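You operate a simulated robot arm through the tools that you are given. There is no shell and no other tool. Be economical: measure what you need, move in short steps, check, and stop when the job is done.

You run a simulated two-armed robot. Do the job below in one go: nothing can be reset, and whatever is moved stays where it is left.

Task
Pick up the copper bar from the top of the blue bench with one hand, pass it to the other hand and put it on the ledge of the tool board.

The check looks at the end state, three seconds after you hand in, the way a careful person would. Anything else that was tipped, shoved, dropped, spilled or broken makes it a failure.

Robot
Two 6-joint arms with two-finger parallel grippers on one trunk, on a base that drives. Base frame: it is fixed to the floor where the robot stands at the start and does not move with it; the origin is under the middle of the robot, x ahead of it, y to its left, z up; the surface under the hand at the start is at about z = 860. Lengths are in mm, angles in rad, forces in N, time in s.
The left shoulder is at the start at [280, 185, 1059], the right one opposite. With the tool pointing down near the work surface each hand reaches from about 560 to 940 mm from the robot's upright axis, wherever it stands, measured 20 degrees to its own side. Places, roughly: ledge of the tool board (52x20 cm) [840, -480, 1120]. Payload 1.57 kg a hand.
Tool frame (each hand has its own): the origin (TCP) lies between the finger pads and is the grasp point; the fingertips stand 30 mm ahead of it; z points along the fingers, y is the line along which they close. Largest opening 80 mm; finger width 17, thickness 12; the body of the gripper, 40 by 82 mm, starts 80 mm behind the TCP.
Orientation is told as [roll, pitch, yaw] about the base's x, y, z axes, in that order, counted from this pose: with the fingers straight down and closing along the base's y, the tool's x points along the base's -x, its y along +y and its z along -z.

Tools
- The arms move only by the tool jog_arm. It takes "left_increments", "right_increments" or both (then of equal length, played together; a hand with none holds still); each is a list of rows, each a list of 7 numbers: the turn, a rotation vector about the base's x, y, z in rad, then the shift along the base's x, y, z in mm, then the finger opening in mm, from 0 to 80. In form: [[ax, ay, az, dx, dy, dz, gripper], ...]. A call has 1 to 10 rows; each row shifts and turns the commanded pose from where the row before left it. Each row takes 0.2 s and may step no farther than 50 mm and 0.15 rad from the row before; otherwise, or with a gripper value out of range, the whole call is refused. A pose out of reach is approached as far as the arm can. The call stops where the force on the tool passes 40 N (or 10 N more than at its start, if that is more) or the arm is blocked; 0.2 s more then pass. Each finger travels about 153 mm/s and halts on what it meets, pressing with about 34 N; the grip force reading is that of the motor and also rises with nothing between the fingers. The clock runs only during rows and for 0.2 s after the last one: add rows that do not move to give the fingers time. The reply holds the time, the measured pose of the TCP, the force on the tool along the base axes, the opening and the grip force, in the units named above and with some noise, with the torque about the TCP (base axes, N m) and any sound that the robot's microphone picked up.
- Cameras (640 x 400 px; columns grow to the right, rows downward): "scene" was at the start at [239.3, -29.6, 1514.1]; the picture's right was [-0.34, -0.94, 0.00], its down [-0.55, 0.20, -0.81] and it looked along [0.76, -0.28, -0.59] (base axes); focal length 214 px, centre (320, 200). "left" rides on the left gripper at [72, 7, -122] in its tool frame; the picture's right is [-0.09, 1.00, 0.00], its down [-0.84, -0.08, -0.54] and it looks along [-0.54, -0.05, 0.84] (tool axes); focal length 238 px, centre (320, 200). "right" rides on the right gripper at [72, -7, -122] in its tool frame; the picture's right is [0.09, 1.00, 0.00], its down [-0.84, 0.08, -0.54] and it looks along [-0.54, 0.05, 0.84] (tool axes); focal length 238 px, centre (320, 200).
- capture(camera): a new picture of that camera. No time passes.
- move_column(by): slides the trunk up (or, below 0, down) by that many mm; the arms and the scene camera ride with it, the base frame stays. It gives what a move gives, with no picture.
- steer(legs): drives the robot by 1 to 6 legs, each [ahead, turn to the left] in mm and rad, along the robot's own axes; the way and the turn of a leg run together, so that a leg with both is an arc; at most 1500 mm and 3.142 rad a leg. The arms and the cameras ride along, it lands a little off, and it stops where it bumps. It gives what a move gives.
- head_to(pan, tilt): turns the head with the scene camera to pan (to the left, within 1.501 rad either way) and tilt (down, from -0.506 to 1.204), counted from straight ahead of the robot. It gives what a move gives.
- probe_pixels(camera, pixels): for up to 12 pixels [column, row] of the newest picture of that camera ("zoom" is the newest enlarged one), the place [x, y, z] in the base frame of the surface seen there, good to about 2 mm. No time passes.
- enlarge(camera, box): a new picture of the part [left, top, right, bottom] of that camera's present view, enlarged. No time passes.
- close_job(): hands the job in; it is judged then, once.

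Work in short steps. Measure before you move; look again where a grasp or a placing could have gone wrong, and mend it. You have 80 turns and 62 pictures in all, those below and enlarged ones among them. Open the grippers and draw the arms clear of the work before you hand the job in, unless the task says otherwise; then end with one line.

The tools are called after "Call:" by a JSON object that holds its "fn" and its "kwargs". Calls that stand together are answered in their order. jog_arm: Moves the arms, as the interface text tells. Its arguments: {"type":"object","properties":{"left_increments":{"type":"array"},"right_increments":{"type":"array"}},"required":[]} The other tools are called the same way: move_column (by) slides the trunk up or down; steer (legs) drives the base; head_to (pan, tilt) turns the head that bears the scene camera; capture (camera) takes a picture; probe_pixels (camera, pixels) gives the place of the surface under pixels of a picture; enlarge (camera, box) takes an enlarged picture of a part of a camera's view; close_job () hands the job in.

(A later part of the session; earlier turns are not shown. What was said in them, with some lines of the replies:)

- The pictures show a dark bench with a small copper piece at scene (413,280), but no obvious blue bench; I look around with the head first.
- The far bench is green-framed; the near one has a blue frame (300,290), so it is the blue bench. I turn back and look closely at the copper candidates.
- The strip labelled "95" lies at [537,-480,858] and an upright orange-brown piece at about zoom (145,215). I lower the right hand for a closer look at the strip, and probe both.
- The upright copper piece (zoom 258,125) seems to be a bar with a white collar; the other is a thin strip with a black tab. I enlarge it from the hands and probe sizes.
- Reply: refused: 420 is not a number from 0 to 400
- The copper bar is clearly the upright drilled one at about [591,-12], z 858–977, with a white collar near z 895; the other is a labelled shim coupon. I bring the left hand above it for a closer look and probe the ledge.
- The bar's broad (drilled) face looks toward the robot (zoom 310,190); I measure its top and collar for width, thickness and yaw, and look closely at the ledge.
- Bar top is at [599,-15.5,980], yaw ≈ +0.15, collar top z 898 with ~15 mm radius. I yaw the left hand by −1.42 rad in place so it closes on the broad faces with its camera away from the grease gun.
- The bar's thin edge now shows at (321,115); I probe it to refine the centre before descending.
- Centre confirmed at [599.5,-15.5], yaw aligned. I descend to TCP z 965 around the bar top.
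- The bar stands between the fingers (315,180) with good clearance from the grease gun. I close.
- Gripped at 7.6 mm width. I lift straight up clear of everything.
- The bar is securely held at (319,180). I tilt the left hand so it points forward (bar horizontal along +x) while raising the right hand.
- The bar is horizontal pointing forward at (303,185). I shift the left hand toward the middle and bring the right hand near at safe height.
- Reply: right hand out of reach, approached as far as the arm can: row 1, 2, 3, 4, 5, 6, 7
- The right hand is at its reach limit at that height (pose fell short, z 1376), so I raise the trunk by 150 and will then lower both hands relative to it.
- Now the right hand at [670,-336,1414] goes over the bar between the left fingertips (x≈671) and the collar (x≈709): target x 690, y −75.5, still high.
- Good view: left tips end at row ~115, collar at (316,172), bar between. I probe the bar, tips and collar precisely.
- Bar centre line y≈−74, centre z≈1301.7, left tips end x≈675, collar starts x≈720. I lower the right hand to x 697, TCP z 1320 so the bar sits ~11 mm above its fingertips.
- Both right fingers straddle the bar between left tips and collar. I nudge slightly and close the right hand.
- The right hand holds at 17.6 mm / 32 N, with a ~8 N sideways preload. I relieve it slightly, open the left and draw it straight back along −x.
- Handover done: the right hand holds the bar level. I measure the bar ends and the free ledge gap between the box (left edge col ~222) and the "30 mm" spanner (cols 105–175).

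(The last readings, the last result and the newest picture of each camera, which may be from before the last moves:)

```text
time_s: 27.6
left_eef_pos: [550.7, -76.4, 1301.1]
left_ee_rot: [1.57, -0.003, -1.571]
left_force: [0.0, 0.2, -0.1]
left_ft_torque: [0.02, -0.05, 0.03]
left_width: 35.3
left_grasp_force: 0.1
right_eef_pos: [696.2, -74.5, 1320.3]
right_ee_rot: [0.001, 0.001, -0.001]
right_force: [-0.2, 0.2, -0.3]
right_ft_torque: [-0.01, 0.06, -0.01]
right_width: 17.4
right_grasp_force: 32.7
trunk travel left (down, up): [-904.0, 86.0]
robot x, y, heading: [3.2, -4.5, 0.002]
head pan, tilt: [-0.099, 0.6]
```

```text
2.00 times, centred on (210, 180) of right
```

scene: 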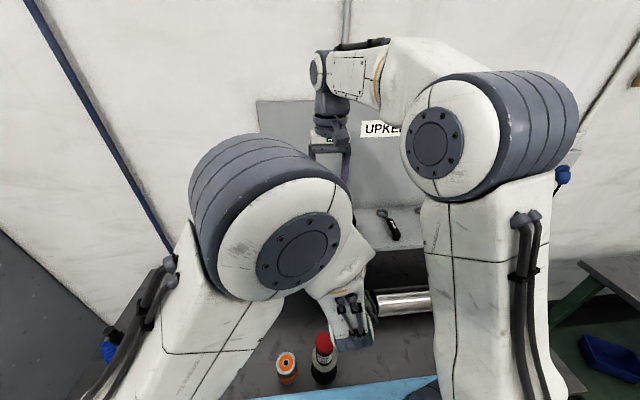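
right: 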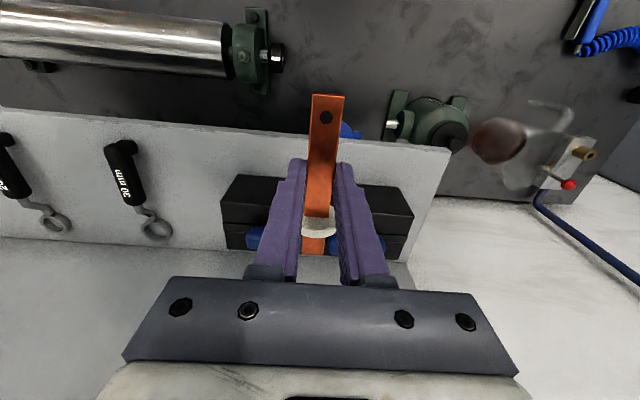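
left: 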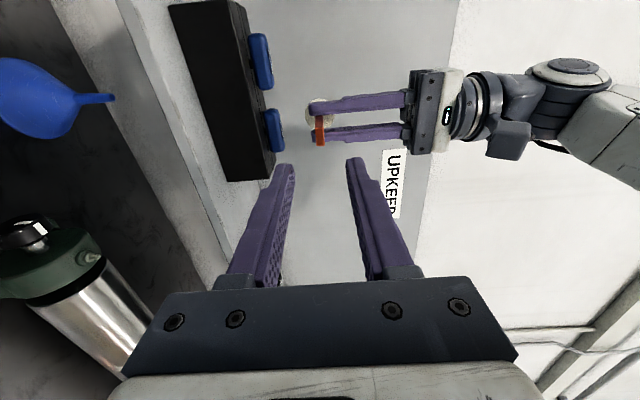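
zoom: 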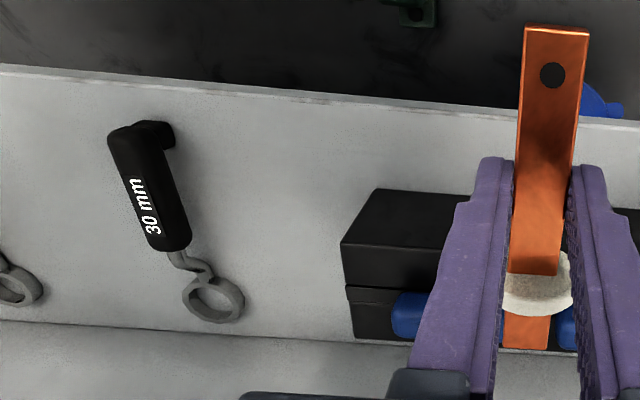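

Free strip of ledge: y −190…−285, x 727…930, top z≈1128–1131. I move the bar over [815,−240] at the present height.

Call:
{"fn": "jog_arm", "kwargs": {"right_increments": [[0, 0, 0, 24, -33, 0, 0], [0, 0, 0, 24, -33, 0, 0], [0, 0, 0, 24, -33, 0, 0], [0, 0, 0, 24, -33, 0, 0], [0, 0, 0, 23, -33.5, 0, 0], [0, 0, 0, 0, 0, 0, 0]]}}

Call:
{"fn": "jog_arm", "kwargs": {"right_increments": [[0, 0, 0, 0, 0, -25, 0], [0, 0, 0, 0, 0, -30, 0], [0, 0, 0, 0, 0, -30, 0], [0, 0, 0, 0, 0, -25, 0], [0, 0, 0, 0, 0, 0, 0]]}}

Call:
{"fn": "capture", "kwargs": {"camera": "right"}}

Call:
{"fn": "head_to", "kwargs": {"pan": -0.3, "tilt": 0.6}}

Call:
{"fn": "capture", "kwargs": {"camera": "scene"}}

```text
time_s: 29.0
left_eef_pos: [550.1, -75.9, 1300.9]
left_ee_rot: [1.572, 0.0, -1.571]
left_force: [0.5, 1.1, 0.6]
left_ft_torque: [-0.01, -0.02, 0.03]
left_width: 35.3
left_grasp_force: 0.0
right_eef_pos: [815.2, -240.9, 1319.7]
right_ee_rot: [0.001, 0.004, 0.001]
right_force: [0.2, 0.6, 0.4]
right_ft_torque: [0.01, 0.02, 0.0]
right_width: 17.3
right_grasp_force: 32.1
trunk travel left (down, up): [-904.0, 86.0]
robot x, y, heading: [1.9, -3.4, -0.002]
head pan, tilt: [-0.099, 0.6]
```

```text
time_s: 30.2
left_eef_pos: [551.1, -76.5, 1300.3]
left_ee_rot: [1.571, -0.002, -1.57]
left_force: [-0.3, -0.2, 0.5]
left_ft_torque: [0.03, -0.02, 0.01]
left_width: 34.9
left_grasp_force: 0.0
right_eef_pos: [815.2, -240.5, 1209.8]
right_ee_rot: [0.001, 0.002, -0.001]
right_force: [-0.4, -0.1, -0.7]
right_ft_torque: [0.0, 0.04, 0.03]
right_width: 17.4
right_grasp_force: 32.5
trunk travel left (down, up): [-904.0, 86.0]
robot x, y, heading: [2.2, -1.9, -0.003]
head pan, tilt: [-0.099, 0.6]
```

```text
23 pictures are left
```

right: 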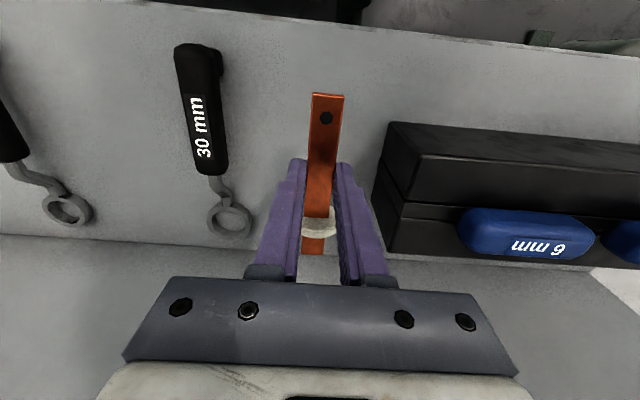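

```text
time_s: 30.9
left_eef_pos: [550.6, -76.7, 1299.9]
left_ee_rot: [1.571, -0.001, -1.57]
left_force: [0.7, -0.3, -0.7]
left_ft_torque: [0.0, 0.03, 0.01]
left_width: 34.8
left_grasp_force: 0.0
right_eef_pos: [815.3, -241.0, 1210.2]
right_ee_rot: [-0.001, 0.003, -0.001]
right_force: [0.4, -0.2, 0.0]
right_ft_torque: [-0.02, 0.03, -0.02]
right_width: 17.3
right_grasp_force: 32.3
trunk travel left (down, up): [-904.0, 86.0]
robot x, y, heading: [-0.1, 0.1, 0.0]
head pan, tilt: [-0.3, 0.6]
```

```text
22 pictures are left
```

scene: 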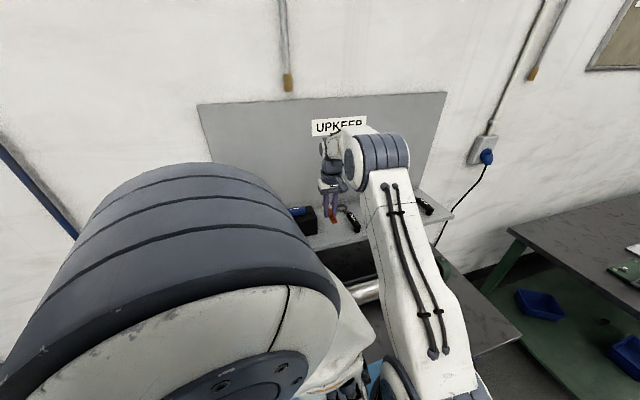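

There is clear space left and right of the bar. I descend to just above contact, then creep.

Call:
{"fn": "jog_arm", "kwargs": {"right_increments": [[0, 0, 0, 0, 0, -20, 0], [0, 0, 0, 0, 0, -15, 0], [0, 0, 0, 0, 0, -6, 0], [0, 0, 0, 0, 0, 0, 0]]}}

Call:
{"fn": "jog_arm", "kwargs": {"right_increments": [[0, 0, 0, 0, 0, -2, 0], [0, 0, 0, 0, 0, -2, 0], [0, 0, 0, 0, 0, 0, 0]]}}

Call:
{"fn": "capture", "kwargs": {"camera": "right"}}

```text
time_s: 31.9
left_eef_pos: [550.2, -76.3, 1300.9]
left_ee_rot: [1.572, 0.0, -1.57]
left_force: [0.2, -0.4, 0.7]
left_ft_torque: [-0.02, -0.02, 0.02]
left_width: 35.3
left_grasp_force: 0.0
right_eef_pos: [816.1, -239.3, 1169.3]
right_ee_rot: [-0.001, 0.003, -0.001]
right_force: [-0.4, 0.2, 0.6]
right_ft_torque: [0.01, -0.01, 0.0]
right_width: 17.4
right_grasp_force: 32.0
trunk travel left (down, up): [-904.0, 86.0]
robot x, y, heading: [-0.0, 3.0, 0.002]
head pan, tilt: [-0.3, 0.6]
```

```text
time_s: 32.7
left_eef_pos: [550.6, -76.5, 1301.3]
left_ee_rot: [1.573, -0.003, -1.571]
left_force: [0.4, -0.1, 0.3]
left_ft_torque: [0.0, 0.0, -0.01]
left_width: 34.9
left_grasp_force: 0.0
right_eef_pos: [815.5, -240.6, 1167.8]
right_ee_rot: [0.0, -0.005, 0.001]
right_force: [-2.1, 0.6, 16.2]
right_ft_torque: [-0.02, -0.54, -0.03]
right_width: 17.5
right_grasp_force: 31.8
trunk travel left (down, up): [-904.0, 86.0]
robot x, y, heading: [0.9, 0.6, -0.003]
head pan, tilt: [-0.3, 0.6]
```

```text
21 pictures are left
```

right: 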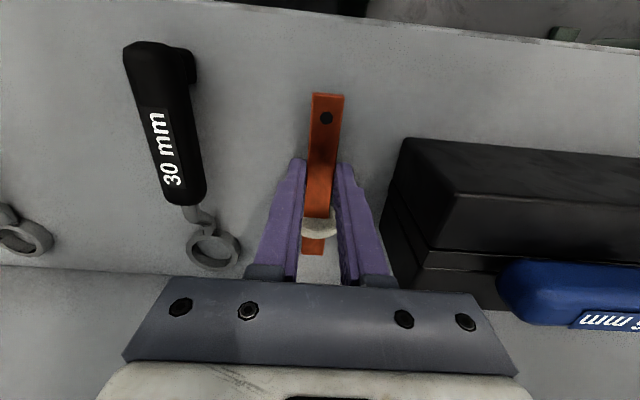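

The collar touches the ledge (16 N). I ease off, tilt slightly to lower the near end, then open to 36 mm.

Call:
{"fn": "jog_arm", "kwargs": {"right_increments": [[0, 0, 0, 0, 0, 1, 0], [0, -0.06, 0, 0, 0, -1, 0], [0, 0, 0, 0, 0, 0, 0]]}}

Call:
{"fn": "jog_arm", "kwargs": {"right_increments": [[0, 0, 0, 0, 0, 0, 24], [0, 0, 0, 0, 0, 0, 30], [0, 0, 0, 0, 0, 0, 36], [0, 0, 0, 0, 0, 0, 36], [0, 0, 0, 0, 0, 0, 36]]}}

Call:
{"fn": "capture", "kwargs": {"camera": "right"}}

```text
time_s: 33.5
left_eef_pos: [550.8, -76.7, 1301.4]
left_ee_rot: [1.572, -0.001, -1.57]
left_force: [-0.6, 0.0, 0.3]
left_ft_torque: [-0.03, 0.0, 0.0]
left_width: 35.0
left_grasp_force: 0.1
right_eef_pos: [813.4, -239.7, 1164.1]
right_ee_rot: [0.002, -0.055, 0.001]
right_force: [-3.6, -0.8, 8.7]
right_ft_torque: [-0.03, -0.27, -0.06]
right_width: 17.3
right_grasp_force: 31.9
trunk travel left (down, up): [-904.0, 86.0]
robot x, y, heading: [3.1, -2.1, -0.001]
head pan, tilt: [-0.3, 0.6]
```

```text
time_s: 34.7
left_eef_pos: [552.2, -76.6, 1299.3]
left_ee_rot: [1.57, -0.001, -1.571]
left_force: [0.0, -1.1, 0.8]
left_ft_torque: [-0.02, -0.03, -0.01]
left_width: 35.0
left_grasp_force: 0.0
right_eef_pos: [815.9, -240.1, 1165.4]
right_ee_rot: [0.0, -0.057, -0.002]
right_force: [0.0, 0.9, 0.5]
right_ft_torque: [0.0, 0.0, 0.04]
right_width: 36.1
right_grasp_force: 0.0
trunk travel left (down, up): [-904.0, 86.0]
robot x, y, heading: [-0.9, -1.1, 0.001]
head pan, tilt: [-0.3, 0.6]
```

```text
20 pictures are left
```

right: 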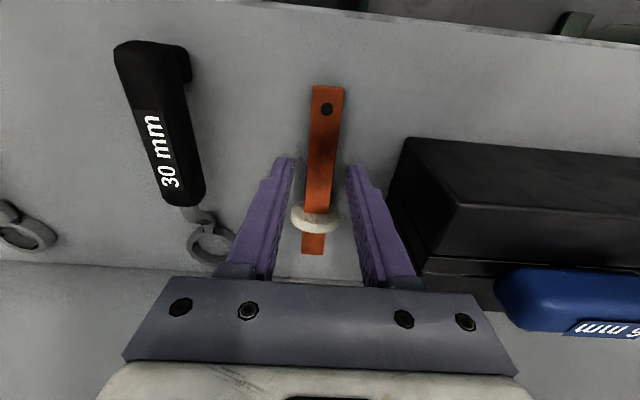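

The bar rests on the ledge, fingers free on both sides. I lift the right hand straight up and check.

Call:
{"fn": "jog_arm", "kwargs": {"right_increments": [[0, 0, 0, 0, 0, 15, 36], [0, 0, 0, 0, 0, 30, 36], [0, 0, 0, 0, 0, 40, 36], [0, 0, 0, -10, 0, 40, 36], [0, 0.057, 0, -30, 0, 30, 40], [0, 0, 0, -40, 0, 0, 60], [0, 0, 0, -40, -10, 0, 60], [0, 0, 0, -40, -20, 0, 60]]}}

Call:
{"fn": "capture", "kwargs": {"camera": "right"}}

```text
time_s: 36.5
left_eef_pos: [550.7, -76.1, 1300.9]
left_ee_rot: [1.571, -0.002, -1.569]
left_force: [-0.5, 0.2, -0.3]
left_ft_torque: [0.03, -0.04, 0.0]
left_width: 34.7
left_grasp_force: 0.1
right_eef_pos: [654.7, -268.3, 1319.4]
right_ee_rot: [0.0, 0.0, 0.001]
right_force: [0.3, 0.6, -0.7]
right_ft_torque: [0.01, 0.01, 0.0]
right_width: 59.8
right_grasp_force: 0.0
trunk travel left (down, up): [-904.0, 86.0]
robot x, y, heading: [1.0, -2.3, 0.001]
head pan, tilt: [-0.3, 0.6]
```

```text
19 pictures are left
```

right: 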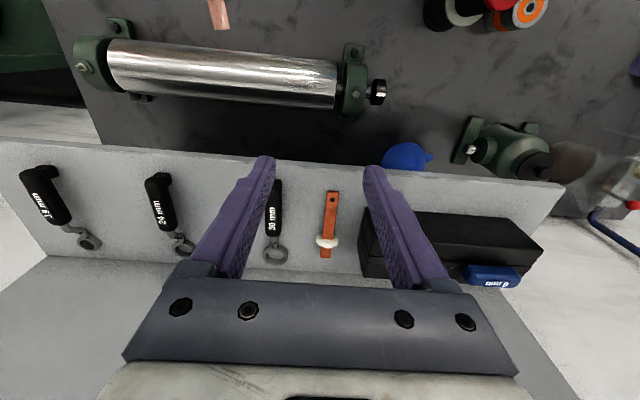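

The bar lies between spanner and box, nothing else moved. I open both grippers and draw the arms a little farther clear, then verify.

Call:
{"fn": "jog_arm", "kwargs": {"left_increments": [[0, 0, 0, 0, 30, 0, 60], [0, 0, 0, 0, 40, 0, 80], [0, 0, 0, 0, 40, 0, 80], [0, 0, 0, 0, 0, 0, 80]], "right_increments": [[0, 0, 0, -20, -40, 0, 80], [0, 0, 0, -20, -40, 0, 80], [0, 0, 0, -20, -40, 0, 80], [0, 0, 0, 0, 0, 0, 80]]}}

Call:
{"fn": "capture", "kwargs": {"camera": "scene"}}

Call:
{"fn": "enlarge", "kwargs": {"camera": "right", "box": [280, 130, 560, 300]}}

```text
time_s: 37.5
left_eef_pos: [558.1, -56.7, 1299.7]
left_ee_rot: [1.571, 0.002, -1.569]
left_force: [0.3, -1.2, 0.4]
left_ft_torque: [0.02, -0.04, -0.01]
left_width: 80.0
left_grasp_force: 0.1
left hand out of reach, approached as far as the arm can: row 1, 2, 3
right_eef_pos: [596.5, -389.7, 1320.2]
right_ee_rot: [0.002, 0.0, 0.0]
right_force: [0.3, -0.8, -0.8]
right_ft_torque: [0.0, 0.03, -0.01]
right_width: 79.9
right_grasp_force: 0.2
trunk travel left (down, up): [-904.0, 86.0]
robot x, y, heading: [0.8, -1.7, 0.001]
head pan, tilt: [-0.3, 0.6]
```

```text
18 pictures are left
```

scene: 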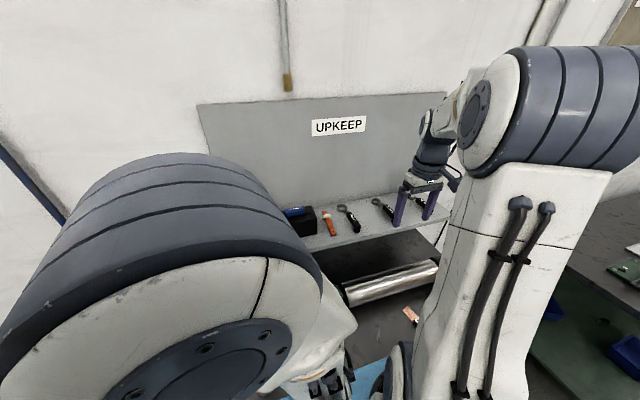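

```text
2.29 times, centred on (420, 215) of right
```

zoom: 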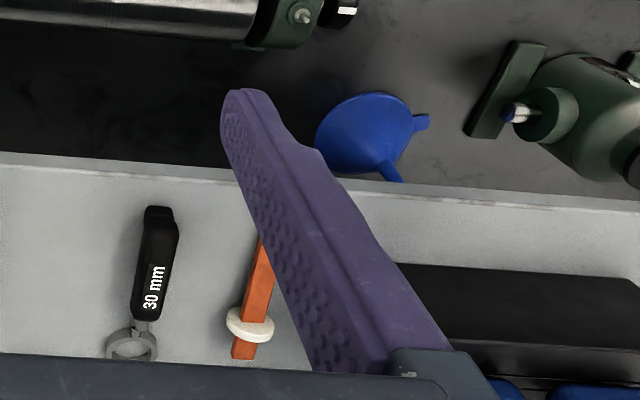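

The bar lies stable on the ledge at scene (328,222), both grippers are open and clear, and nothing else has moved, so I hand in.

Call:
{"fn": "close_job", "kwargs": {}}

```text
The job is handed in.
```

The copper bar was picked up from the blue bench with the left hand, passed to the right hand and laid on the tool board's ledge, between the black box and the "30 mm" spanner. In the last pictures nothing else had moved, and both grippers were open and clear at hand-in.
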